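You operate a simulated robot arm through the tools that you are given. There is no shell and no other tool. Be economical: measure what you need, move in short steps, check, and stop when the job is done.

The job below is to be done with a simulated two-armed robot. You get a single attempt, and the scene is never put back.

JOB
Fit the can that the blue oiler names and pump three times.
Fine: The can waits on the wall bench; the old one goes there too. Open the blue valve below the oiler, pull the oiler lever three times, shut the valve. Set down upright: oil can.

Only the result counts: the job must be done as asked and must still hold three seconds after the hand-in. Knocking over, shifting, dropping, spilling or breaking anything else fails it.

ROBOT AND FRAMES
Two 7-joint arms with fingered hands on one trunk, on a base that drives. Base frame: it is fixed to the floor where the robot stands at the start and does not move with it; the origin is under the middle of the robot, x ahead of it, y to its left, z up. Units: m, degrees, N and s.
The left shoulder is at the start at [0.043, 0.152, 1.174], the right one opposite. With the tool pointing down near the work surface each hand reaches from about 0.1 to 0.44 m from the robot's upright axis, wherever it stands, measured 20 degrees to its own side. Places, roughly: blue valve handle [0.3, 0, 0.9]; cup of the blue oiler [0.5, 0, 1]; green slider [0.7, 0.9, 1.3]; oiler lever [0.5, -0.1, 1]; red slider [0.7, 0.9, 1.1]; shift knob [0.7, 0.3, 1.3]; top of the wall bench [0.4, 0.2, 0.9]. Payload 3.8 kg a hand.
The TCP of each hand is the grasp point between the finger pads, 0.03 m short of the fingertips. In the tool frame z runs along the fingers and y along their closing line. Largest opening 0.104 m; the body of the gripper starts 0.035 m behind the TCP. The gripper is a hand of 5 fingers: y runs from the thumb to the fingers, the wrist lies at [-0.015, -0.104, -0.178] in the tool frame, and closing takes about 1.5 s.
Orientation is that of the tool frame in the base frame, as a unit quaternion [x, y, z, w]. With the fingers straight down and the wrist toward the robot, the tool's x, y and z point along [0, 1, 0], [1, 0, 0] and [0, 0, -1] of the base frame.

CONTROLS
- The arms move only by the tool move_arm. It takes "left_motion", "right_motion" or both (then of equal length, played together; a hand with none holds still); each is a list that holds one entry, the list of rows, each a list of 7 numbers: the shift along the base's x, y, z in units of 500 mm (1.0 is 500 mm), then the turn, a rotation vector about the base's x, y, z in units of 180 degrees (1.0 is 180 degrees), then the finger opening in mm, from 0 to 104. In form: [[[x, y, z, ax, ay, az, hand], ...]]. A call has 1 to 20 rows; each row is the pose to reach, as a shift and turn from the pose commanded when the call began. A call with a number of a shift or a turn outside -1 to 1 is refused whole. Rows are played at 5 a second. More than 0.05 m and 8.6 degrees between two rows, or a gripper value outside its range, and nothing of the call is played. A pose out of reach is approached as far as the arm can. The call stops where the force on the tool passes 70 N (or 10 N more than at its start, if that is more) or the arm is blocked; 0.2 s more then pass. The fingers move at their own pace (about 0.072 m/s each) and stop on an object; they squeeze with about 30 N. The grip force told is the motor's: it shows also when the fingers shut on nothing. Time passes only in rows, and 0.2 s behind the last, so rows that repeat a pose let the fingers close. It gives the time, the measured TCP pose, the force on the tool (base axes), the opening and the grip force at its end, in the units of the frame above (readings bear some noise), with the torque about the TCP (base axes, N m) and any sound that the robot's microphone picked up.
- Cameras (640 x 400 px; columns grow to the right, rows downward): "scene" is now at [0.1353, 0.0297, 1.3245]; the picture's right is [0.34, -0.94, -0.04], its down [-0.56, -0.17, -0.81] and it looks along [0.75, 0.30, -0.59] (base axes); focal length 214 px, centre (320, 200). "left" rides on the left gripper at [-0.08, -0.078, -0.141] in its tool frame; the picture's right is [-0.78, -0.30, 0.56], its down [0.53, -0.78, 0.33] and it looks along [0.33, 0.56, 0.76] (tool axes); focal length 247 px, centre (320, 200). "right" rides on the right gripper at [0.08, -0.078, -0.141] in its tool frame; the picture's right is [-0.78, 0.30, -0.56], its down [-0.54, -0.78, 0.33] and it looks along [-0.33, 0.56, 0.76] (tool axes); focal length 247 px, centre (320, 200). There is no depth. A picture from a camera that has moved, and an enlarged one, comes with that camera's place and axes in the base frame and with its lens.
- capture(camera): a new picture of that camera. The clock stands still meanwhile.
- lift_body(by): slides the trunk up (or, below 0, down) by that many m; the arms and the scene camera ride with it, the base frame stays. It gives what a move gives, with no picture.
- roll_base(legs): drives the robot by 1 to 6 legs, each [ahead, left, turn to the left] in m, m and degrees, along the robot's own axes; the way and the turn of a leg run together, so that a leg with both is an arc; at most 1.5 m and 180 degrees a leg. The arms and the cameras ride along, it lands a little off, and it stops where it bumps. It gives what a move gives.
- hand_shape(shape, hand): the hand has 5 fingers and takes this shape, open, in about a second: jaw (thumb against the fingers, like two jaws); tri (thumb and two fingers); tip (a fingertip pinch); poke (one finger out to press); point (the index stretched); flat (the hand flat); cup (the hand cupped); fist (a fist). The gripper value then closes the fingers along that shape, each until it touches; the sizes above hold for jaw. It gives what a move gives, with no picture.
- pan_tilt(pan, tilt): turns the head with the scene camera to pan (to the left, within 80 degrees either way) and tilt (down, from -29 to 69), counted from straight ahead of the robot. It gives what a move gives.
- zoom(camera, box): a new picture of the part [left, top, right, bottom] of that camera's present view, enlarged. The clock stands still meanwhile.
- sign_off(): hands the job in; it is judged then, once.

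Work in short steps. Places have to be worked out from the pictures, the camera data and where the tool is seen: move nearer, look again, correct. Check each grasp and each placing, and mend what went wrong. You have 120 turns and 92 pictures in all, those below and enlarged ones among them. Open the grippers and draw the arms clear of the work before you hand the job in, unless the task says otherwise; then end with one line.

The tools are called after "Emit:" as a command line: name --argument value ..., lists and objects as JSON in quotes. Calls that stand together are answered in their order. move_arm: Moves the arms, as the interface text tells. Its arguments: {"type":"object","properties":{"left_motion":{"type":"array"},"right_motion":{"type":"array"}},"required":[]} The other tools are called the same way: lift_body (by) slides the trunk up or down; hand_shape (shape, hand) gives the hand a shape; roll_base (legs) drives the base; pan_tilt (pan, tilt) turns the head that bears the scene camera; capture (camera) takes a picture; zoom (camera, box) takes an enlarged picture of a part of a camera's view; sign_off () hands the job in.

At the start:

```text
time: 0.0
left_ee_pos: [0.4753, 0.3207, 1.3355]
left_tool_rot: [0.707, 0.707, 0.0, 0.0]
left_wrist_force: [-0.5, 0.3, -0.3]
left_torque: [0.01, 0.01, -0.02]
left_finger_gap: 0.104
left_grasp_force: 0.0
left_shape: jaw
right_ee_pos: [0.5569, -0.1258, 1.2558]
right_tool_rot: [0.708, 0.707, 0.0, -0.001]
right_wrist_force: [0.3, 0.2, -0.2]
right_torque: [-0.05, 0.0, -0.01]
right_finger_gap: 0.1036
right_grasp_force: 0.1
right_shape: jaw
trunk travel left (down, up): [-0.25, 0.206]
robot x, y, heading: [-0.002, 0.0, -0.2]
head pan, tilt: [20.3, 30.0]
```

scene: 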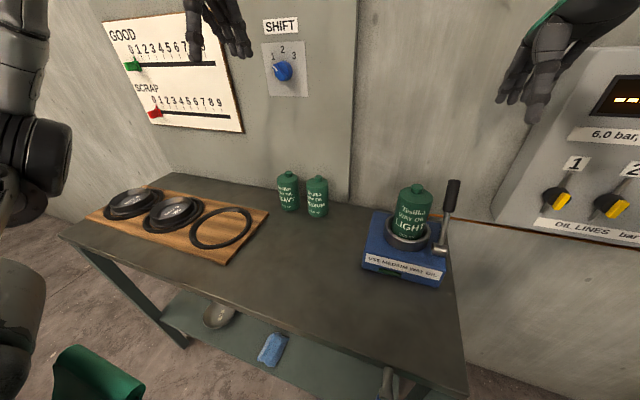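
right: 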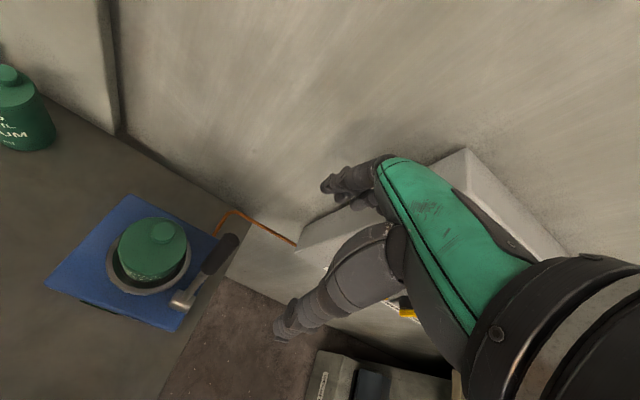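
left: 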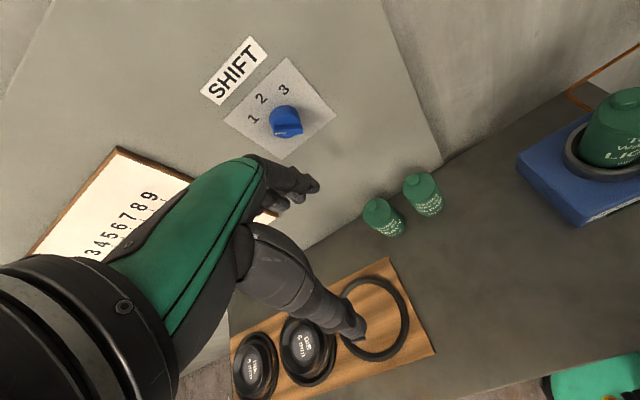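

The oiler label seems to read "USE MEDIUM WAY OIL"; two cans stand at the wall and a LIGHT can sits in the cup. I zoom in to read the labels.

Emit:
zoom --camera "scene" --box '[260, 160, 350, 220]'

Emit:
zoom --camera "scene" --box '[350, 170, 470, 300]'

Emit:
pan_tilt --pan 0 --tilt 60

Emit:
capture --camera "scene"

```text
6.67 times, centred on (305, 190) of scene
camera zoom: at [0.1353, 0.0297, 1.3245], right [0.34, -0.94, -0.04], down [-0.56, -0.17, -0.81], along [0.75, 0.3, -0.59], focal length 1430 px, centre (420, 267)
```

zoom: 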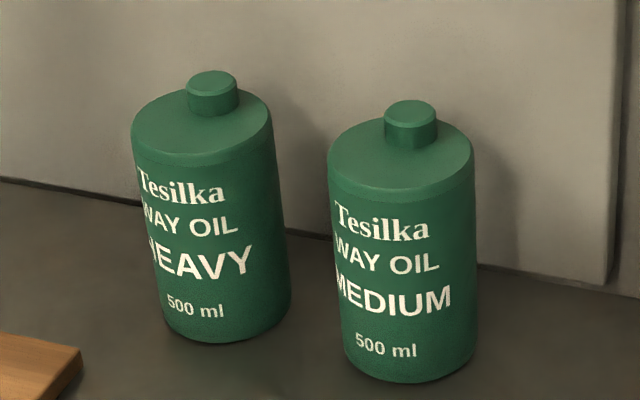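

```text
3.08 times, centred on (410, 235) of scene
camera zoom: at [0.1353, 0.0297, 1.3245], right [0.34, -0.94, -0.04], down [-0.56, -0.17, -0.81], along [0.75, 0.3, -0.59], focal length 660 px, centre (43, 92)
```

zoom: 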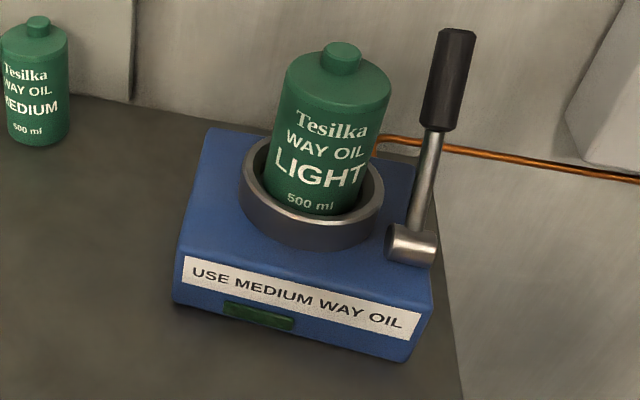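

```text
time: 0.9
left_ee_pos: [0.4751, 0.3221, 1.3361]
left_tool_rot: [0.707, 0.707, 0.0, 0.0]
left_wrist_force: [0.9, 0.4, 0.5]
left_torque: [-0.01, 0.0, -0.01]
left_finger_gap: 0.1036
left_grasp_force: 0.2
left_shape: jaw
right_ee_pos: [0.5561, -0.1255, 1.256]
right_tool_rot: [0.707, 0.707, -0.001, -0.001]
right_wrist_force: [0.1, 1.1, 0.7]
right_torque: [0.01, -0.02, -0.01]
right_finger_gap: 0.1038
right_grasp_force: 0.1
right_shape: jaw
trunk travel left (down, up): [-0.25, 0.206]
robot x, y, heading: [0.0013, -0.0031, 0.1]
head pan, tilt: [0.0, 60.0]
```

```text
86 pictures are left
camera scene: at [0.1125, -0.0016, 1.2849], right [0.0, -1.0, 0.0], down [-0.92, 0.0, -0.4], along [0.4, 0.0, -0.92], focal length 214 px, centre (320, 200)
```

scene: 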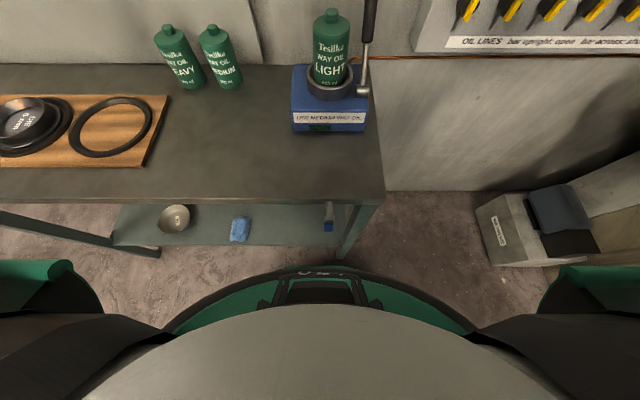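

Target: MEDIUM can. I look at the valve below the bench edge, and at the panel on the right.

Emit:
zoom --camera "scene" --box '[280, 170, 400, 260]'

Emit:
pan_tilt --pan -30 --tilt 25

Emit:
capture --camera "scene"

```text
4.44 times, centred on (340, 215) of scene
camera zoom: at [0.1125, -0.0016, 1.2849], right [0.0, -1.0, 0.0], down [-0.92, 0.0, -0.4], along [0.4, 0.0, -0.92], focal length 953 px, centre (231, 133)
```

zoom: 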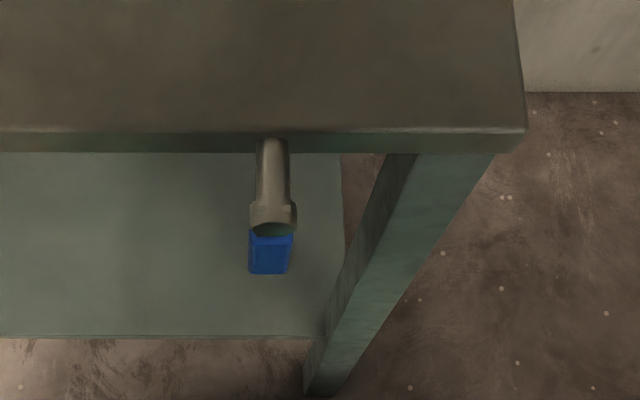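

```text
time: 2.0
left_ee_pos: [0.475, 0.3214, 1.3352]
left_tool_rot: [0.706, 0.708, 0.0, -0.001]
left_wrist_force: [-0.2, 0.3, 0.9]
left_torque: [-0.02, -0.02, 0.03]
left_finger_gap: 0.1038
left_grasp_force: 0.2
left_shape: jaw
right_ee_pos: [0.5555, -0.1254, 1.2572]
right_tool_rot: [0.707, 0.707, -0.001, -0.001]
right_wrist_force: [0.2, -0.6, 0.0]
right_torque: [-0.01, -0.04, -0.03]
right_finger_gap: 0.1039
right_grasp_force: 0.1
right_shape: jaw
trunk travel left (down, up): [-0.25, 0.206]
robot x, y, heading: [-0.0002, 0.0004, 0.2]
head pan, tilt: [-30.0, 25.0]
```

```text
84 pictures are left
camera scene: at [0.1313, -0.0477, 1.333], right [-0.5, -0.87, 0.06], down [-0.47, 0.21, -0.86], along [0.73, -0.45, -0.51], focal length 214 px, centre (320, 200)
```

scene: 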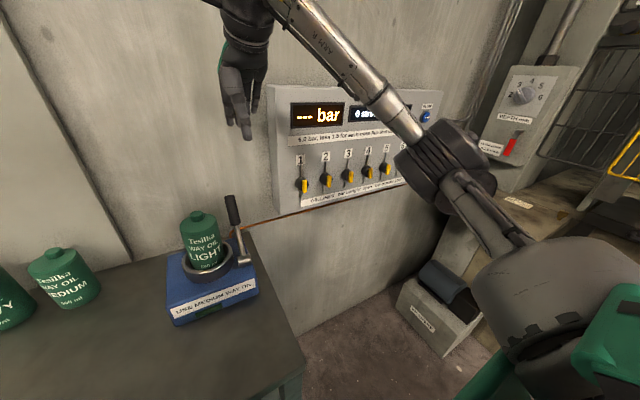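

Emit:
zoom --camera "scene" --box '[270, 80, 440, 220]'

```text
2.86 times, centred on (355, 150) of scene
camera zoom: at [0.1313, -0.0477, 1.333], right [-0.5, -0.87, 0.06], down [-0.47, 0.21, -0.86], along [0.73, -0.45, -0.51], focal length 613 px, centre (220, 343)
```

zoom: 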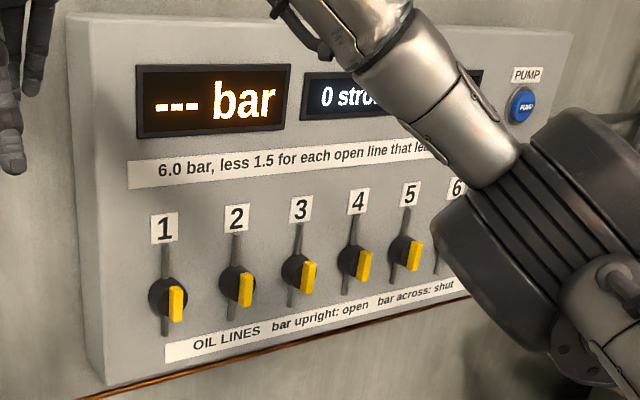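

MEDIUM can stands at about (0.63, 0.24), the LIGHT can in the cup with cap top about (0.51, -0.015, 1.10). I clear the right hand to the right and bring the left hand above the LIGHT can.

Emit:
move_arm --left_motion '[[[0, -0.08, -0.02, 0, 0, 0, 104], [0, -0.16, -0.04, 0, 0, 0, 104], [0.02, -0.24, -0.06, 0, 0, 0, 104], [0.03, -0.32, -0.08, 0, 0, 0, 104], [0.04, -0.4, -0.1, 0, 0, 0, 104], [0.05, -0.48, -0.12, 0, 0, 0, 104], [0.06, -0.56, -0.14, 0, 0, 0, 104], [0.07, -0.64, -0.14, 0, 0, 0, 104]]]' --right_motion '[[[-0.03, -0.08, 0, 0, 0, 0, 104], [-0.06, -0.16, 0, 0, 0, 0, 104], [-0.09, -0.24, 0, 0, 0, 0, 104], [-0.12, -0.32, 0, 0, 0, 0, 104], [-0.15, -0.4, 0, 0, 0, 0, 104], [-0.18, -0.48, 0, 0, 0, 0, 104], [-0.2, -0.54, 0, 0, 0, 0, 104], [-0.2, -0.54, 0, 0, 0, 0, 104]]]'

Emit:
pan_tilt --pan 0 --tilt 40

Emit:
capture --camera "scene"

Emit:
capture --camera "left"

```text
time: 3.8
left_ee_pos: [0.5113, 0.0008, 1.2658]
left_tool_rot: [0.706, 0.708, -0.001, 0.0]
left_wrist_force: [-0.3, 0.0, 0.4]
left_torque: [0.03, 0.0, -0.02]
left_finger_gap: 0.104
left_grasp_force: 0.1
left_shape: jaw
right_ee_pos: [0.4586, -0.3956, 1.2555]
right_tool_rot: [0.707, 0.707, 0.0, -0.002]
right_wrist_force: [-0.4, -0.2, -0.8]
right_torque: [0.01, 0.02, -0.01]
right_finger_gap: 0.1035
right_grasp_force: 0.0
right_shape: jaw
trunk travel left (down, up): [-0.25, 0.206]
robot x, y, heading: [-0.0008, 0.003, -0.2]
head pan, tilt: [-30.0, 25.0]
```

```text
time: 4.7
left_ee_pos: [0.5102, 0.0029, 1.2659]
left_tool_rot: [0.708, 0.706, 0.001, 0.0]
left_wrist_force: [-0.5, 0.3, 1.3]
left_torque: [0.04, 0.06, -0.03]
left_finger_gap: 0.1037
left_grasp_force: 0.1
left_shape: jaw
right_ee_pos: [0.4584, -0.3944, 1.256]
right_tool_rot: [0.708, 0.707, 0.0, -0.002]
right_wrist_force: [-0.3, 0.2, -0.5]
right_torque: [-0.03, 0.01, -0.02]
right_finger_gap: 0.1036
right_grasp_force: 0.0
right_shape: jaw
trunk travel left (down, up): [-0.25, 0.206]
robot x, y, heading: [-0.0054, 0.0026, 0.0]
head pan, tilt: [0.0, 40.0]
```

```text
82 pictures are left
camera scene: at [0.1337, -0.0018, 1.3094], right [0.0, -1.0, 0.0], down [-0.72, 0.0, -0.69], along [0.69, 0.0, -0.72], focal length 214 px, centre (320, 200)
```

scene: 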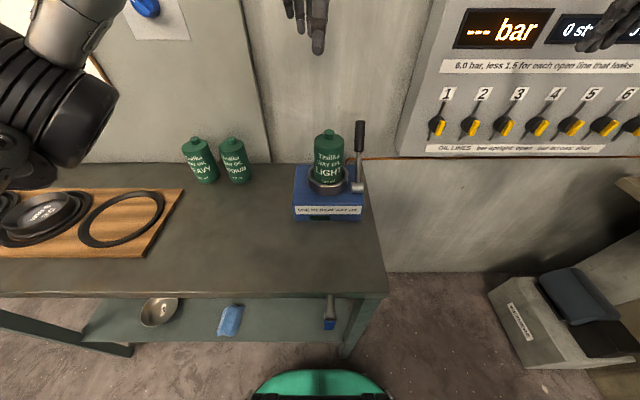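

```text
81 pictures are left
camera left: at [0.4339, -0.0785, 1.4086], right [-0.3, -0.78, -0.56], down [-0.78, 0.53, -0.33], along [0.56, 0.33, -0.76], focal length 247 px, centre (320, 200)
```

left: 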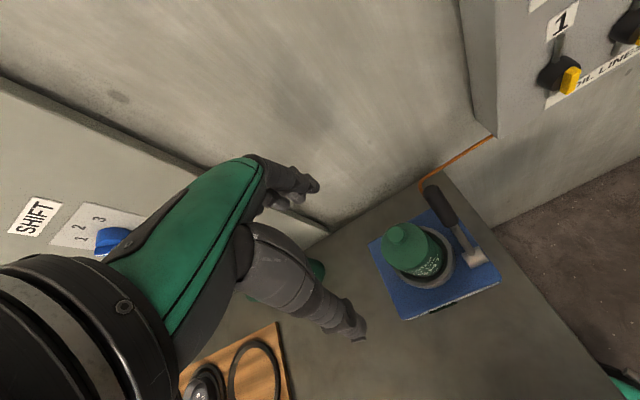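

The cap top of LIGHT triangulates to about (0.552, -0.022, 1.08). I move the left hand over it at fingertip height 1.12 and check.

Emit:
move_arm --left_motion '[[[0.04, -0.02, -0.08, 0, 0, 0, 104], [0.083, -0.046, -0.14, 0, 0, 0, 104], [0.083, -0.046, -0.2, 0, 0, 0, 104], [0.083, -0.046, -0.22, 0, 0, 0, 104]]]'

Emit:
capture --camera "scene"

Emit:
capture --camera "left"

```text
time: 5.7
left_ee_pos: [0.5523, -0.0216, 1.1571]
left_tool_rot: [0.707, 0.707, 0.0, 0.0]
left_wrist_force: [-0.1, -0.2, -0.1]
left_torque: [0.0, 0.02, -0.01]
left_finger_gap: 0.1038
left_grasp_force: 0.1
left_shape: jaw
right_ee_pos: [0.4584, -0.3942, 1.2556]
right_tool_rot: [0.707, 0.708, -0.001, -0.001]
right_wrist_force: [0.4, 0.2, 1.2]
right_torque: [0.0, -0.01, 0.0]
right_finger_gap: 0.1037
right_grasp_force: 0.1
right_shape: jaw
trunk travel left (down, up): [-0.25, 0.206]
robot x, y, heading: [-0.003, 0.0011, 0.1]
head pan, tilt: [0.0, 40.0]
```

```text
80 pictures are left
camera scene: at [0.1339, -0.0017, 1.3093], right [0.0, -1.0, 0.0], down [-0.73, 0.0, -0.69], along [0.69, 0.0, -0.73], focal length 214 px, centre (320, 200)
```

scene: 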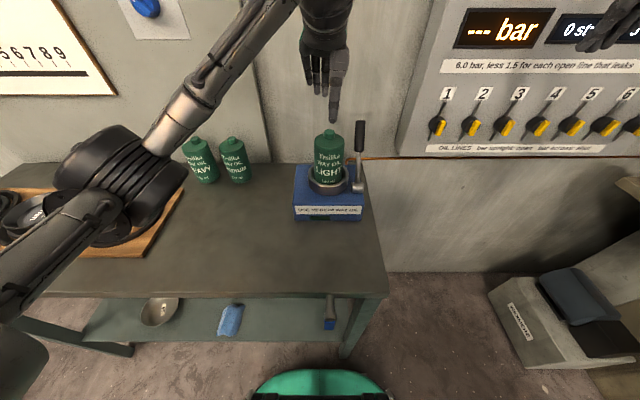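

```text
79 pictures are left
camera left: at [0.4749, -0.1028, 1.2983], right [-0.3, -0.78, -0.56], down [-0.78, 0.53, -0.33], along [0.56, 0.33, -0.76], focal length 247 px, centre (320, 200)
```

left: 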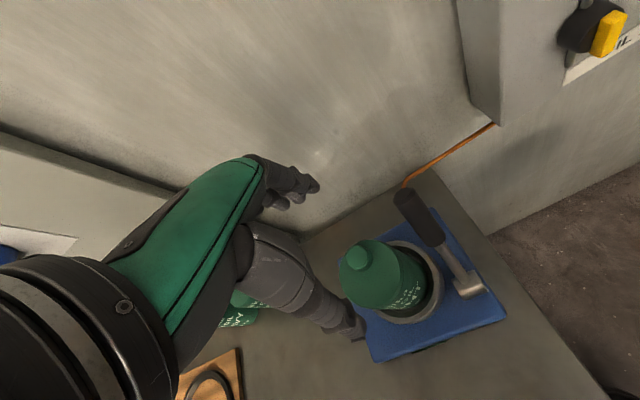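

Hand is centred over the can (estimate 0.554, -0.024). I descend about 0.1 m straight down, slightly correcting, then check before closing.

Emit:
move_arm --left_motion '[[[0.003, -0.004, -0.05, 0, 0, 0, 104], [0.003, -0.004, -0.1, 0, 0, 0, 104], [0.003, -0.004, -0.15, 0, 0, 0, 104], [0.003, -0.004, -0.2, 0, 0, 0, 104]]]'

Emit:
capture --camera "scene"

Emit:
capture --camera "left"

```text
time: 6.7
left_ee_pos: [0.5522, -0.0257, 1.0563]
left_tool_rot: [0.707, 0.707, 0.001, 0.001]
left_wrist_force: [-2.6, -0.5, 2.4]
left_torque: [-0.03, 0.14, 0.05]
left_finger_gap: 0.1038
left_grasp_force: 0.1
left_shape: jaw
right_ee_pos: [0.4563, -0.3944, 1.2565]
right_tool_rot: [0.707, 0.707, 0.0, 0.0]
right_wrist_force: [0.1, 0.6, -0.8]
right_torque: [-0.01, -0.01, -0.03]
right_finger_gap: 0.1038
right_grasp_force: 0.0
right_shape: jaw
trunk travel left (down, up): [-0.25, 0.206]
robot x, y, heading: [-0.0041, -0.0007, -0.1]
head pan, tilt: [0.0, 40.0]
```

```text
78 pictures are left
camera scene: at [0.1323, -0.0019, 1.3096], right [0.0, -1.0, 0.0], down [-0.72, 0.0, -0.69], along [0.69, 0.0, -0.72], focal length 214 px, centre (320, 200)
```

scene: 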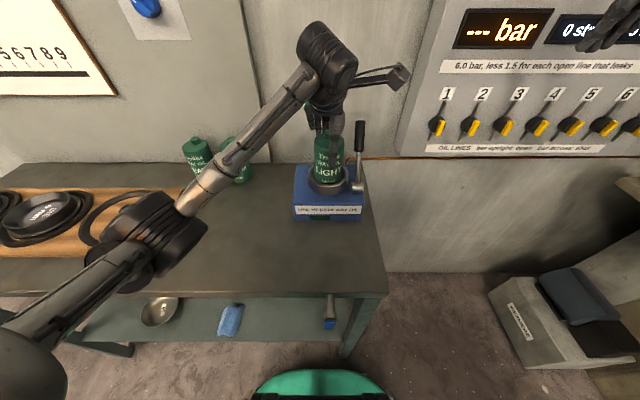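

```text
77 pictures are left
camera left: at [0.4743, -0.1052, 1.1995], right [-0.3, -0.78, -0.56], down [-0.78, 0.53, -0.34], along [0.56, 0.33, -0.76], focal length 247 px, centre (320, 200)
```

left: 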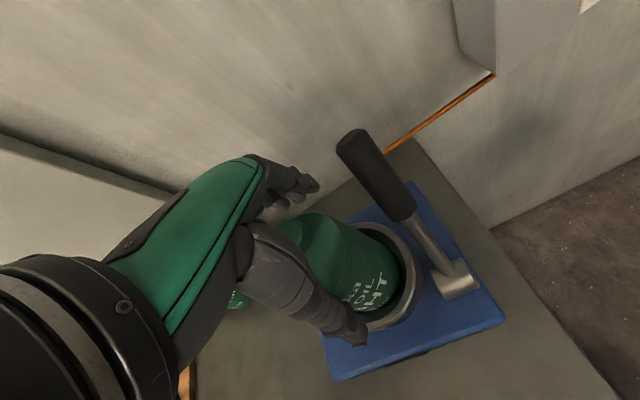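

The can is between thumb and fingers, with a light touch of 2 N. I close the fingers in place.

Emit:
move_arm --left_motion '[[[0, 0, 0, 0, 0, 0, 50], [0, 0, 0, 0, 0, 0, 50], [0, 0, 0, 0, 0, 0, 50], [0, 0, 0, 0, 0, 0, 50], [0, 0, 0, 0, 0, 0, 40], [0, 0, 0, 0, 0, 0, 40], [0, 0, 0, 0, 0, 0, 40], [0, 0, 0, 0, 0, 0, 40]]]'

Emit:
capture --camera "left"

```text
time: 8.5
left_ee_pos: [0.5523, -0.0253, 1.0548]
left_tool_rot: [0.707, 0.707, 0.0, 0.0]
left_wrist_force: [-3.6, -1.4, 0.1]
left_torque: [-0.05, 0.17, 0.01]
left_finger_gap: 0.0566
left_grasp_force: 30.1
left_shape: jaw
right_ee_pos: [0.4569, -0.3944, 1.2562]
right_tool_rot: [0.707, 0.707, 0.0, 0.0]
right_wrist_force: [-0.7, 0.6, 0.1]
right_torque: [-0.01, 0.0, 0.01]
right_finger_gap: 0.1038
right_grasp_force: 0.2
right_shape: jaw
trunk travel left (down, up): [-0.25, 0.206]
robot x, y, heading: [-0.0001, 0.0014, 0.2]
head pan, tilt: [0.0, 40.0]
```

```text
76 pictures are left
camera left: at [0.4754, -0.1052, 1.1985], right [-0.3, -0.78, -0.56], down [-0.78, 0.53, -0.33], along [0.56, 0.33, -0.76], focal length 247 px, centre (320, 200)
```

left: 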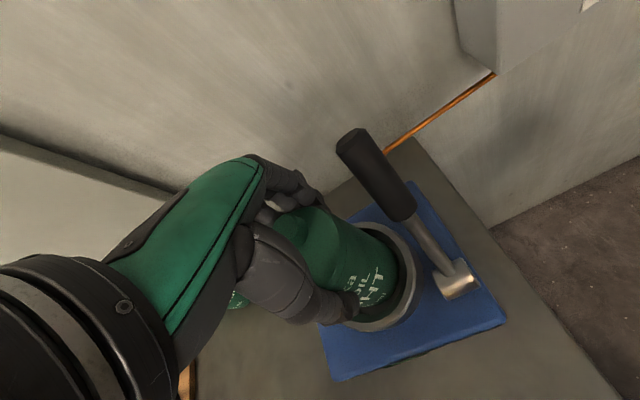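

Gripped at 57 mm with 30 N. I lift straight up in small steps.

Emit:
move_arm --left_motion '[[[0, 0, 0.02, 0, 0, 0, 40], [0, 0, 0.05, 0, 0, 0, 40], [0, 0, 0.08, 0, 0, 0, 40], [0, 0, 0.12, 0, 0, 0, 40], [0, 0, 0.16, 0, 0, 0, 40], [0, 0, 0.2, 0, 0, 0, 40], [0, 0, 0.24, 0, 0, 0, 40]]]'

Emit:
capture --camera "scene"

Emit:
capture --camera "left"

```text
time: 10.1
left_ee_pos: [0.5537, -0.0242, 1.1762]
left_tool_rot: [0.707, 0.707, -0.001, 0.0]
left_wrist_force: [0.3, 0.6, -4.6]
left_torque: [-0.08, -0.07, 0.02]
left_finger_gap: 0.0566
left_grasp_force: 29.8
left_shape: jaw
right_ee_pos: [0.4574, -0.3934, 1.2558]
right_tool_rot: [0.707, 0.707, -0.002, -0.001]
right_wrist_force: [-0.5, -0.1, 0.5]
right_torque: [0.0, 0.01, 0.0]
right_finger_gap: 0.1034
right_grasp_force: 0.1
right_shape: jaw
trunk travel left (down, up): [-0.25, 0.206]
robot x, y, heading: [-0.0001, 0.0032, 0.0]
head pan, tilt: [0.0, 40.0]
```

```text
75 pictures are left
camera scene: at [0.134, -0.0016, 1.3093], right [0.0, -1.0, 0.0], down [-0.73, 0.0, -0.69], along [0.69, 0.0, -0.73], focal length 214 px, centre (320, 200)
```

scene: 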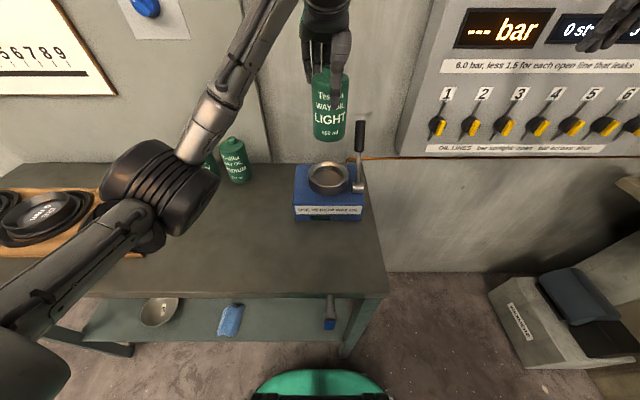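

```text
74 pictures are left
camera left: at [0.4763, -0.1043, 1.3183], right [-0.3, -0.78, -0.56], down [-0.78, 0.53, -0.33], along [0.55, 0.33, -0.76], focal length 247 px, centre (320, 200)
```

left: 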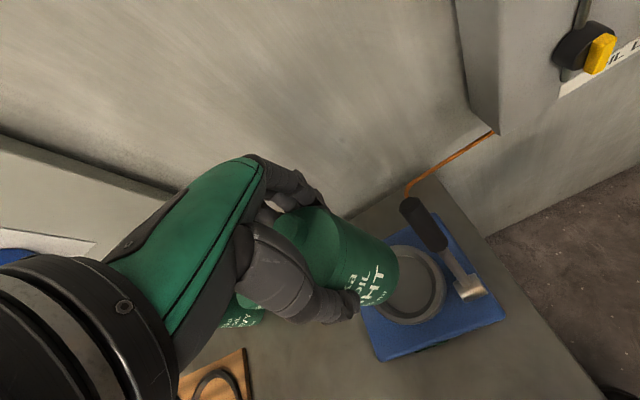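

LIGHT is held, upright, cup empty. I carry it to a free bench spot at about (0.50, 0.13) and lower to just above the bench.

Emit:
move_arm --left_motion '[[[-0.03, 0.08, 0, 0, 0, 0, 40], [-0.06, 0.16, 0, 0, 0, 0, 40], [-0.09, 0.24, 0, 0, 0, 0, 40], [-0.107, 0.308, 0, 0, 0, 0, 40], [-0.107, 0.308, -0.08, 0, 0, 0, 40], [-0.107, 0.308, -0.16, 0, 0, 0, 40], [-0.107, 0.308, -0.24, 0, 0, 0, 40], [-0.107, 0.308, -0.3, 0, 0, 0, 40], [-0.107, 0.308, -0.33, 0, 0, 0, 40]]]'

Emit:
capture --camera "scene"

Emit:
capture --camera "left"

```text
time: 12.1
left_ee_pos: [0.4991, 0.1325, 1.0109]
left_tool_rot: [0.707, 0.707, 0.0, 0.0]
left_wrist_force: [0.1, 0.5, -4.6]
left_torque: [-0.02, -0.04, -0.01]
left_finger_gap: 0.0565
left_grasp_force: 30.2
left_shape: jaw
right_ee_pos: [0.4576, -0.3946, 1.256]
right_tool_rot: [0.707, 0.707, -0.001, -0.001]
right_wrist_force: [0.3, -0.4, -0.7]
right_torque: [0.01, 0.01, 0.03]
right_finger_gap: 0.1036
right_grasp_force: 0.1
right_shape: jaw
trunk travel left (down, up): [-0.25, 0.206]
robot x, y, heading: [0.0019, -0.003, 0.1]
head pan, tilt: [0.0, 40.0]
```

```text
73 pictures are left
camera scene: at [0.1343, -0.0015, 1.3093], right [0.0, -1.0, 0.0], down [-0.73, 0.0, -0.69], along [0.69, 0.0, -0.73], focal length 214 px, centre (320, 200)
```

scene: 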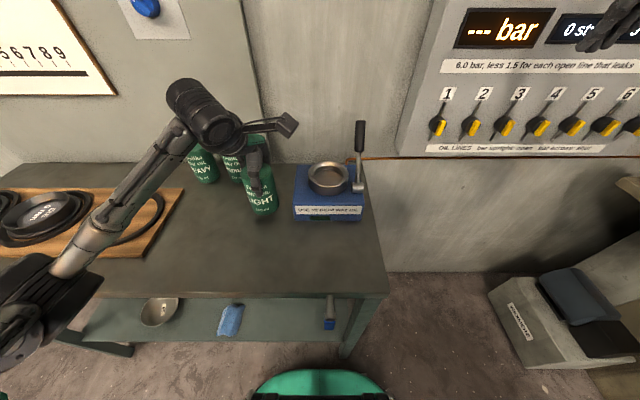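

```text
72 pictures are left
camera left: at [0.4225, 0.0502, 1.1536], right [-0.3, -0.78, -0.56], down [-0.78, 0.53, -0.33], along [0.56, 0.33, -0.76], focal length 247 px, centre (320, 200)
```

left: 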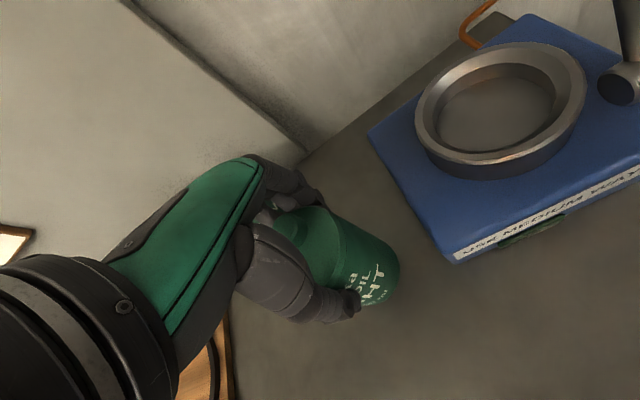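

The spot is clear on all sides. I lower in small steps and watch the force for contact.

Emit:
move_arm --left_motion '[[[0, 0, -0.01, 0, 0, 0, 40], [0, 0, -0.02, 0, 0, 0, 40], [0, 0, -0.03, 0, 0, 0, 40]]]'

```text
time: 12.9
left_ee_pos: [0.5001, 0.1307, 0.9965]
left_tool_rot: [0.707, 0.708, -0.001, -0.001]
left_wrist_force: [-0.9, -0.7, -4.4]
left_torque: [0.02, -0.02, 0.01]
left_finger_gap: 0.0562
left_grasp_force: 30.9
left_shape: jaw
right_ee_pos: [0.4578, -0.3923, 1.2556]
right_tool_rot: [0.707, 0.707, -0.002, -0.001]
right_wrist_force: [0.3, 0.8, 0.5]
right_torque: [0.0, -0.03, -0.02]
right_finger_gap: 0.1035
right_grasp_force: 0.3
right_shape: jaw
trunk travel left (down, up): [-0.25, 0.206]
robot x, y, heading: [-0.0007, -0.0006, 0.1]
head pan, tilt: [0.0, 40.0]
```

No contact yet (weight still 4.5 N); a little further.

Emit:
move_arm --left_motion '[[[0, 0, -0.008, 0, 0, 0, 40], [0, 0, -0.016, 0, 0, 0, 40]]]'

Emit:
capture --camera "left"

```text
time: 13.5
left_ee_pos: [0.4998, 0.1304, 0.9879]
left_tool_rot: [0.706, 0.708, 0.0, 0.0]
left_wrist_force: [-0.1, -0.4, -5.7]
left_torque: [-0.04, -0.06, -0.02]
left_finger_gap: 0.0566
left_grasp_force: 29.9
left_shape: jaw
right_ee_pos: [0.4576, -0.395, 1.2564]
right_tool_rot: [0.707, 0.707, -0.001, 0.0]
right_wrist_force: [-0.8, 0.2, -0.7]
right_torque: [-0.01, 0.0, -0.01]
right_finger_gap: 0.1035
right_grasp_force: 0.1
right_shape: jaw
trunk travel left (down, up): [-0.25, 0.206]
robot x, y, heading: [-0.0043, -0.0005, -0.3]
head pan, tilt: [0.0, 40.0]
```

```text
71 pictures are left
camera left: at [0.423, 0.0495, 1.13], right [-0.3, -0.78, -0.56], down [-0.78, 0.53, -0.33], along [0.55, 0.33, -0.76], focal length 247 px, centre (320, 200)
```

left: 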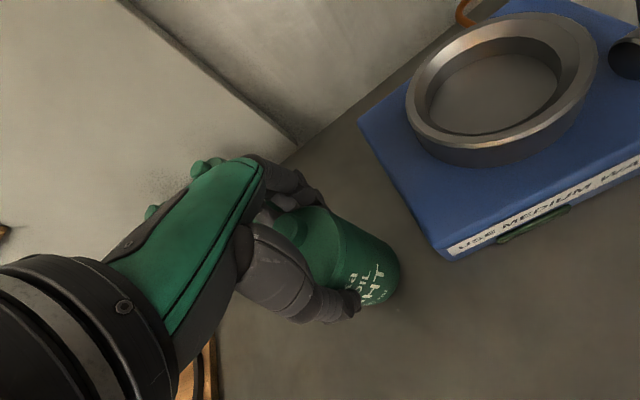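

Emit:
move_arm --left_motion '[[[0, 0, -0.006, 0, 0, 0, 40], [0, 0, -0.012, 0, 0, 0, 40], [0, 0, -0.016, 0, 0, 0, 40]]]'

```text
time: 14.3
left_ee_pos: [0.4988, 0.1306, 0.9804]
left_tool_rot: [0.707, 0.707, -0.001, 0.001]
left_wrist_force: [-1.5, -0.8, 0.7]
left_torque: [0.03, -0.08, 0.03]
left_finger_gap: 0.0567
left_grasp_force: 29.6
left_shape: jaw
right_ee_pos: [0.4565, -0.3942, 1.2564]
right_tool_rot: [0.707, 0.707, 0.0, 0.0]
right_wrist_force: [0.5, -0.4, -0.2]
right_torque: [0.01, 0.0, -0.01]
right_finger_gap: 0.1035
right_grasp_force: 0.0
right_shape: jaw
trunk travel left (down, up): [-0.25, 0.206]
robot x, y, heading: [0.0044, 0.0011, 0.1]
head pan, tilt: [0.0, 40.0]
```

The weight has gone to the bench (force +0.7 N) at TCP z 0.980. I open the fingers and rise straight up.

Emit:
move_arm --left_motion '[[[0, 0, 0, 0, 0, 0, 70], [0, 0, 0, 0, 0, 0, 104], [0, 0, 0, 0, 0, 0, 104], [0, 0, 0, 0, 0, 0, 104], [0, 0, 0, 0, 0, 0, 104], [0, 0, 0.05, 0, 0, 0, 104], [0, 0, 0.1, 0, 0, 0, 104], [0, 0, 0.16, 0, 0, 0, 104], [0, 0, 0.24, 0, 0, 0, 104], [0, 0, 0.32, 0, 0, 0, 104]]]'

Emit:
capture --camera "scene"

Emit:
capture --camera "left"

```text
time: 16.5
left_ee_pos: [0.4972, 0.1305, 1.1396]
left_tool_rot: [0.707, 0.708, 0.0, 0.0]
left_wrist_force: [0.6, -0.4, 0.4]
left_torque: [-0.01, 0.0, 0.0]
left_finger_gap: 0.1038
left_grasp_force: 0.1
left_shape: jaw
right_ee_pos: [0.4568, -0.3941, 1.2557]
right_tool_rot: [0.707, 0.707, 0.0, 0.0]
right_wrist_force: [-0.1, 0.2, -0.1]
right_torque: [-0.02, 0.0, 0.02]
right_finger_gap: 0.1038
right_grasp_force: 0.0
right_shape: jaw
trunk travel left (down, up): [-0.25, 0.206]
robot x, y, heading: [0.0015, -0.0008, 0.1]
head pan, tilt: [0.0, 40.0]
```

```text
70 pictures are left
camera scene: at [0.1331, -0.0016, 1.3094], right [0.0, -1.0, 0.0], down [-0.72, 0.0, -0.69], along [0.69, 0.0, -0.72], focal length 214 px, centre (320, 200)
```

scene: 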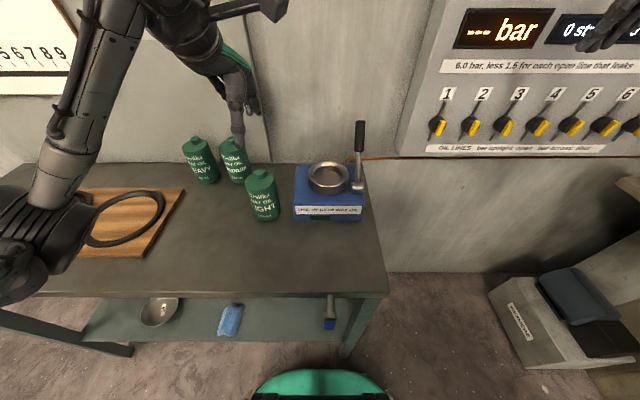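

```text
69 pictures are left
camera left: at [0.4216, 0.0495, 1.2826], right [-0.3, -0.78, -0.56], down [-0.78, 0.53, -0.33], along [0.55, 0.33, -0.76], focal length 247 px, centre (320, 200)
```

left: 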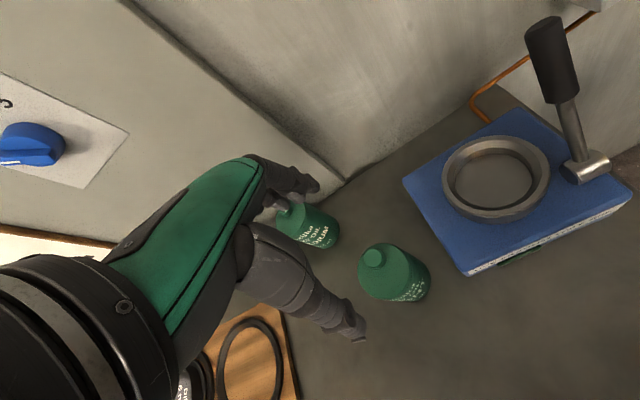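

LIGHT stands upright at (0.50, 0.13). I bring the left hand near the MEDIUM can, still short of it in x and high, to fix its place and the wall clearance.

Emit:
move_arm --left_motion '[[[0.03, 0.05, 0, 0, 0, 0, 104], [0.07, 0.1, 0, 0, 0, 0, 95], [0.11, 0.14, 0, 0, 0, 0, 90], [0.16, 0.18, 0, 0, 0, 0, 85], [0.2, 0.19, 0, 0, 0, 0, 85]]]'

Emit:
capture --camera "scene"

Emit:
capture --camera "left"

```text
time: 17.7
left_ee_pos: [0.6009, 0.2251, 1.1396]
left_tool_rot: [0.707, 0.707, 0.0, 0.0]
left_wrist_force: [-0.4, 0.1, 0.0]
left_torque: [-0.03, -0.03, 0.01]
left_finger_gap: 0.0851
left_grasp_force: 0.0
left_shape: jaw
right_ee_pos: [0.4584, -0.3949, 1.2563]
right_tool_rot: [0.707, 0.707, 0.0, 0.0]
right_wrist_force: [-0.4, 0.3, -0.7]
right_torque: [0.03, 0.01, -0.01]
right_finger_gap: 0.1037
right_grasp_force: 0.2
right_shape: jaw
trunk travel left (down, up): [-0.25, 0.206]
robot x, y, heading: [-0.0014, -0.002, -0.1]
head pan, tilt: [0.0, 40.0]
```

```text
68 pictures are left
camera scene: at [0.1343, -0.0021, 1.3092], right [0.0, -1.0, 0.0], down [-0.73, 0.0, -0.69], along [0.69, 0.0, -0.73], focal length 214 px, centre (320, 200)
```

scene: 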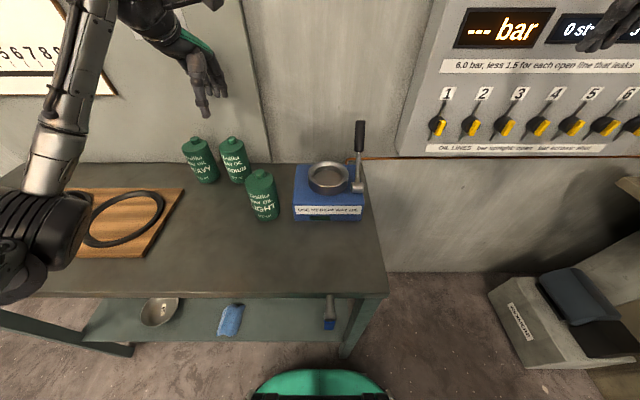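

```text
67 pictures are left
camera left: at [0.5236, 0.1442, 1.2819], right [-0.3, -0.78, -0.56], down [-0.78, 0.54, -0.33], along [0.56, 0.33, -0.76], focal length 247 px, centre (320, 200)
```

left: 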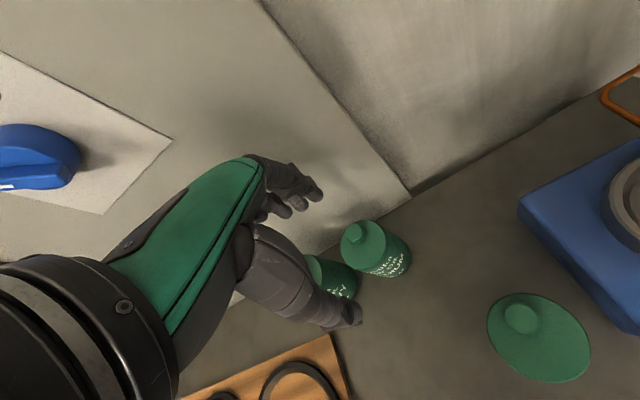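

MEDIUM triangulates to about (0.650, 0.235), diameter 57 mm, cap top about 1.005; wall panel at about x 0.715. I move above it with the opening at 84 mm.

Emit:
move_arm --left_motion '[[[0.05, 0.01, -0.03, 0, 0, 0, 84], [0.09, 0.018, -0.07, 0, 0, 0, 84], [0.09, 0.018, -0.11, 0, 0, 0, 84]]]'

Emit:
capture --camera "scene"

Emit:
capture --camera "left"

```text
time: 18.5
left_ee_pos: [0.6416, 0.2339, 1.0849]
left_tool_rot: [0.707, 0.707, 0.001, 0.0]
left_wrist_force: [-11.5, -0.1, 3.6]
left_torque: [0.02, -0.42, 0.04]
left_finger_gap: 0.0826
left_grasp_force: 0.1
left_shape: jaw
right_ee_pos: [0.4553, -0.3943, 1.2578]
right_tool_rot: [0.707, 0.707, 0.0, 0.001]
right_wrist_force: [0.0, 0.3, -0.1]
right_torque: [-0.01, 0.0, -0.01]
right_finger_gap: 0.104
right_grasp_force: 0.0
right_shape: jaw
trunk travel left (down, up): [-0.25, 0.206]
robot x, y, heading: [-0.0019, -0.002, -0.0]
head pan, tilt: [0.0, 40.0]
```

```text
66 pictures are left
camera scene: at [0.1314, -0.0016, 1.3096], right [0.0, -1.0, 0.0], down [-0.72, 0.0, -0.69], along [0.69, 0.0, -0.72], focal length 214 px, centre (320, 200)
```

scene: 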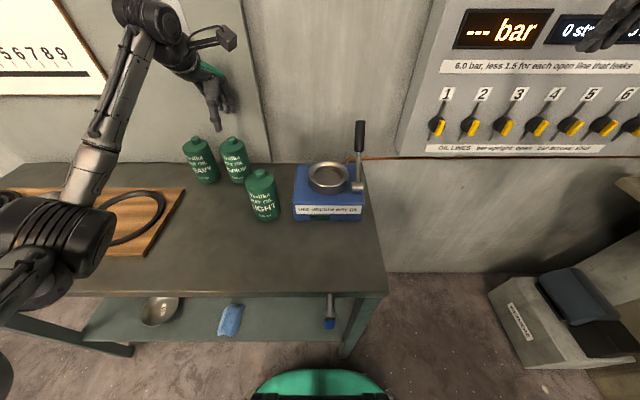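

```text
65 pictures are left
camera left: at [0.5653, 0.1538, 1.2283], right [-0.3, -0.78, -0.56], down [-0.78, 0.54, -0.33], along [0.56, 0.33, -0.76], focal length 247 px, centre (320, 200)
```

left: 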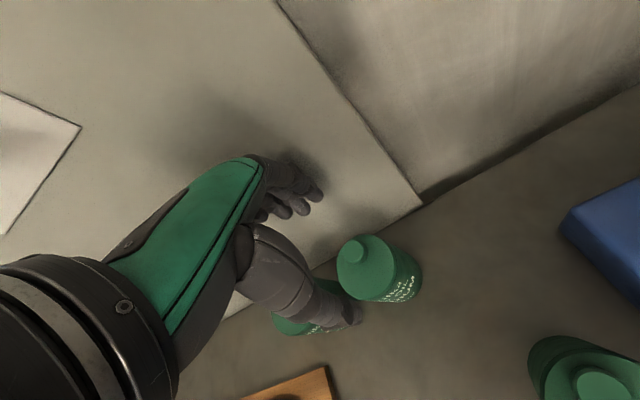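

The finger backs touched the wall panel (11 N), so a full-width body grasp doesn't fit here. I narrow the opening to 58 mm, back off slightly, then come down on the cap only, to drag the can forward for a proper regrasp.

Emit:
move_arm --left_motion '[[[-0.02, 0, 0, 0, 0, 0, 58], [-0.02, 0, 0, 0, 0, 0, 58], [0.01, 0.002, 0, 0, 0, 0, 58], [0.01, 0.002, 0, 0, 0, 0, 58]]]'

Emit:
capture --camera "left"

Emit:
zoom --camera "scene" --box '[160, 60, 300, 230]'

```text
time: 19.5
left_ee_pos: [0.6479, 0.2353, 1.0852]
left_tool_rot: [0.707, 0.707, 0.0, 0.001]
left_wrist_force: [-7.6, -0.6, -0.2]
left_torque: [0.02, -0.1, 0.04]
left_finger_gap: 0.0562
left_grasp_force: 0.1
left_shape: jaw
right_ee_pos: [0.4557, -0.3951, 1.2577]
right_tool_rot: [0.707, 0.707, 0.001, 0.0]
right_wrist_force: [-0.6, 0.4, -0.1]
right_torque: [-0.01, -0.01, 0.0]
right_finger_gap: 0.1037
right_grasp_force: 0.0
right_shape: jaw
trunk travel left (down, up): [-0.25, 0.206]
robot x, y, heading: [0.0022, -0.0033, -0.0]
head pan, tilt: [0.0, 40.0]
```

```text
64 pictures are left
camera left: at [0.5708, 0.1545, 1.228], right [-0.3, -0.78, -0.56], down [-0.78, 0.53, -0.33], along [0.56, 0.33, -0.76], focal length 247 px, centre (320, 200)
```

left: 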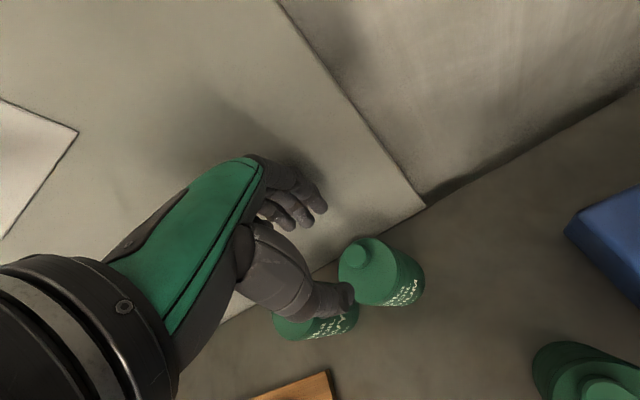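

```text
2.35 times, centred on (230, 145) of scene
camera zoom: at [0.132, -0.0017, 1.3095], right [0.0, -1.0, 0.0], down [-0.72, 0.0, -0.69], along [0.69, 0.0, -0.72], focal length 505 px, centre (532, 329)
```

zoom: 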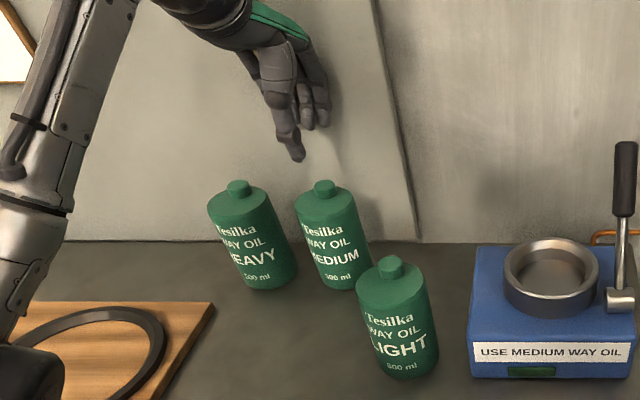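

Knuckles still just brush the panel. The cap (≈0.654, 0.235) lies inside the opening, so I ease back 3 mm and lower until fingertips are just above the can shoulder.

Emit:
move_arm --left_motion '[[[-0.008, 0, -0.02, 0, 0, 0, 60], [-0.008, 0, -0.06, 0, 0, 0, 60], [-0.008, 0, -0.1, 0, 0, 0, 60], [-0.008, 0, -0.115, 0, 0, 0, 60]]]'

Emit:
capture --camera "left"

Emit:
zoom --camera "scene" --box '[160, 60, 300, 230]'

```text
time: 20.5
left_ee_pos: [0.6454, 0.2348, 1.0274]
left_tool_rot: [0.707, 0.707, 0.0, 0.001]
left_wrist_force: [-1.9, -0.7, 0.1]
left_torque: [-0.02, 0.0, 0.01]
left_finger_gap: 0.0594
left_grasp_force: 0.2
left_shape: jaw
right_ee_pos: [0.4565, -0.3937, 1.2563]
right_tool_rot: [0.707, 0.707, 0.0, -0.001]
right_wrist_force: [0.0, 0.4, 0.0]
right_torque: [0.0, -0.02, 0.0]
right_finger_gap: 0.1037
right_grasp_force: 0.0
right_shape: jaw
trunk travel left (down, up): [-0.25, 0.206]
robot x, y, heading: [0.0037, 0.0011, 0.0]
head pan, tilt: [0.0, 40.0]
```

```text
62 pictures are left
camera left: at [0.5683, 0.1541, 1.1695], right [-0.3, -0.78, -0.56], down [-0.78, 0.53, -0.33], along [0.56, 0.33, -0.76], focal length 247 px, centre (320, 200)
```

left: 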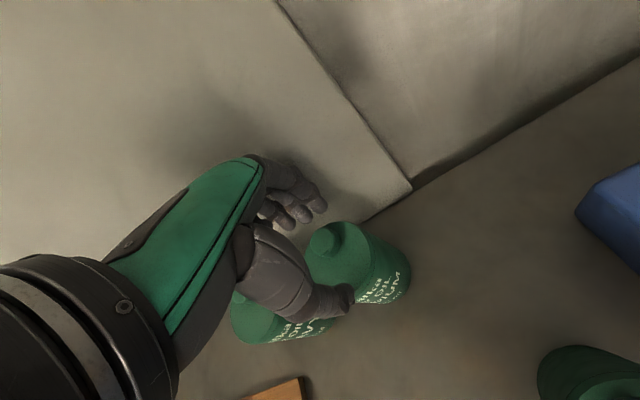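

```text
2.35 times, centred on (230, 145) of scene
camera zoom: at [0.1334, -0.0018, 1.3093], right [0.0, -1.0, 0.0], down [-0.72, 0.0, -0.69], along [0.69, 0.0, -0.72], focal length 505 px, centre (532, 329)
```

zoom: 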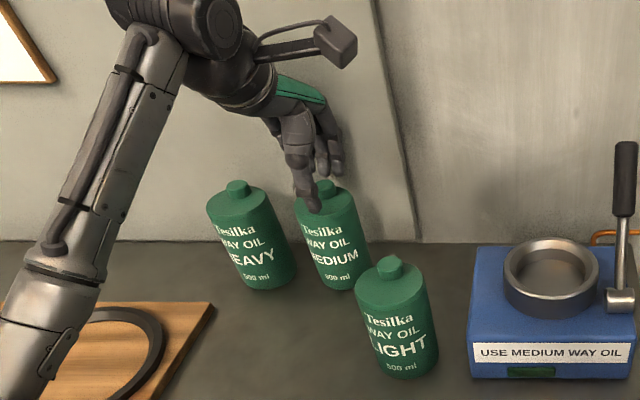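

Cap sits at (0.656, 0.236), about 1 cm beyond the TCP. I half close to 36 mm while shifting forward 8 mm to centre, then close on the cap.

Emit:
move_arm --left_motion '[[[0.01, 0, 0, 0, 0, 0, 46], [0.018, 0, 0, 0, 0, 0, 38], [0.02, 0.002, 0, 0, 0, 0, 34], [0.02, 0.002, 0, 0, 0, 0, 25], [0.02, 0.002, 0, 0, 0, 0, 10], [0.02, 0.002, 0, 0, 0, 0, 5], [0.02, 0.002, 0, 0, 0, 0, 5], [0.02, 0.002, 0, 0, 0, 0, 5], [0.02, 0.002, 0, 0, 0, 0, 5]]]'

Emit:
capture --camera "left"

Emit:
zoom --camera "scene" --box '[160, 60, 300, 230]'

```text
time: 22.5
left_ee_pos: [0.6539, 0.2362, 1.0288]
left_tool_rot: [0.707, 0.707, 0.0, 0.002]
left_wrist_force: [0.6, 0.8, 10.8]
left_torque: [0.09, -0.12, 0.02]
left_finger_gap: 0.0098
left_grasp_force: 30.4
left_shape: jaw
right_ee_pos: [0.4553, -0.3944, 1.2572]
right_tool_rot: [0.707, 0.707, 0.0, 0.0]
right_wrist_force: [0.0, 0.1, 0.0]
right_torque: [-0.02, 0.03, 0.02]
right_finger_gap: 0.1036
right_grasp_force: 0.1
right_shape: jaw
trunk travel left (down, up): [-0.25, 0.206]
robot x, y, heading: [-0.0014, 0.0016, -0.3]
head pan, tilt: [0.0, 40.0]
```

```text
60 pictures are left
camera left: at [0.5773, 0.155, 1.1712], right [-0.29, -0.78, -0.56], down [-0.78, 0.53, -0.33], along [0.56, 0.33, -0.76], focal length 247 px, centre (320, 200)
```

left: 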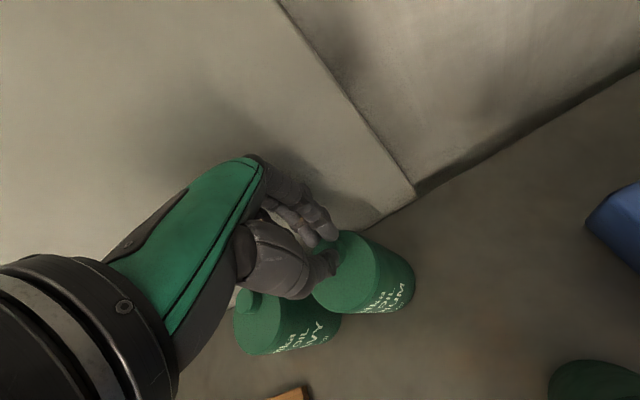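

```text
2.35 times, centred on (230, 145) of scene
camera zoom: at [0.1324, -0.0021, 1.3095], right [0.0, -1.0, 0.0], down [-0.72, 0.0, -0.69], along [0.69, 0.0, -0.72], focal length 505 px, centre (532, 329)
```

zoom: 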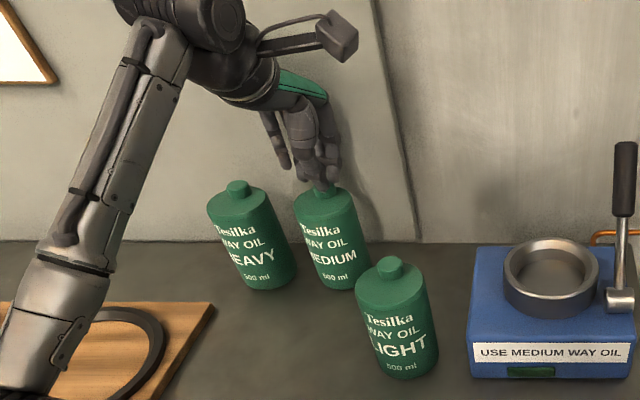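

The fingers hold the cap (30 N), pressing lightly on the shoulder. I lift just 8 mm and see whether the can comes along.

Emit:
move_arm --left_motion '[[[0, 0, 0.006, 0, 0, 0, 5], [0, 0, 0.012, 0, 0, 0, 5], [0, 0, 0.018, 0, 0, 0, 5], [0, 0, 0.018, 0, 0, 0, 5]]]'

Emit:
zoom --camera "scene" --box '[160, 60, 300, 230]'

```text
time: 23.5
left_ee_pos: [0.6548, 0.2364, 1.0372]
left_tool_rot: [0.707, 0.708, -0.001, 0.0]
left_wrist_force: [0.7, -0.1, 0.7]
left_torque: [0.03, 0.0, 0.0]
left_finger_gap: 0.0085
left_grasp_force: 30.0
left_shape: jaw
right_ee_pos: [0.457, -0.3944, 1.2559]
right_tool_rot: [0.707, 0.708, -0.001, -0.001]
right_wrist_force: [-0.1, 0.4, 0.2]
right_torque: [-0.01, -0.02, -0.02]
right_finger_gap: 0.1036
right_grasp_force: 0.1
right_shape: jaw
trunk travel left (down, up): [-0.25, 0.206]
robot x, y, heading: [0.0018, 0.0004, 0.0]
head pan, tilt: [0.0, 40.0]
```

```text
2.35 times, centred on (230, 145) of scene
camera zoom: at [0.1339, -0.0017, 1.3093], right [0.0, -1.0, 0.0], down [-0.73, 0.0, -0.69], along [0.69, 0.0, -0.73], focal length 505 px, centre (532, 329)
```

zoom: 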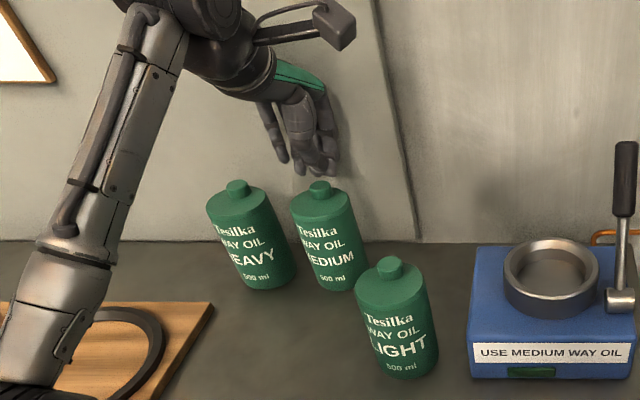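

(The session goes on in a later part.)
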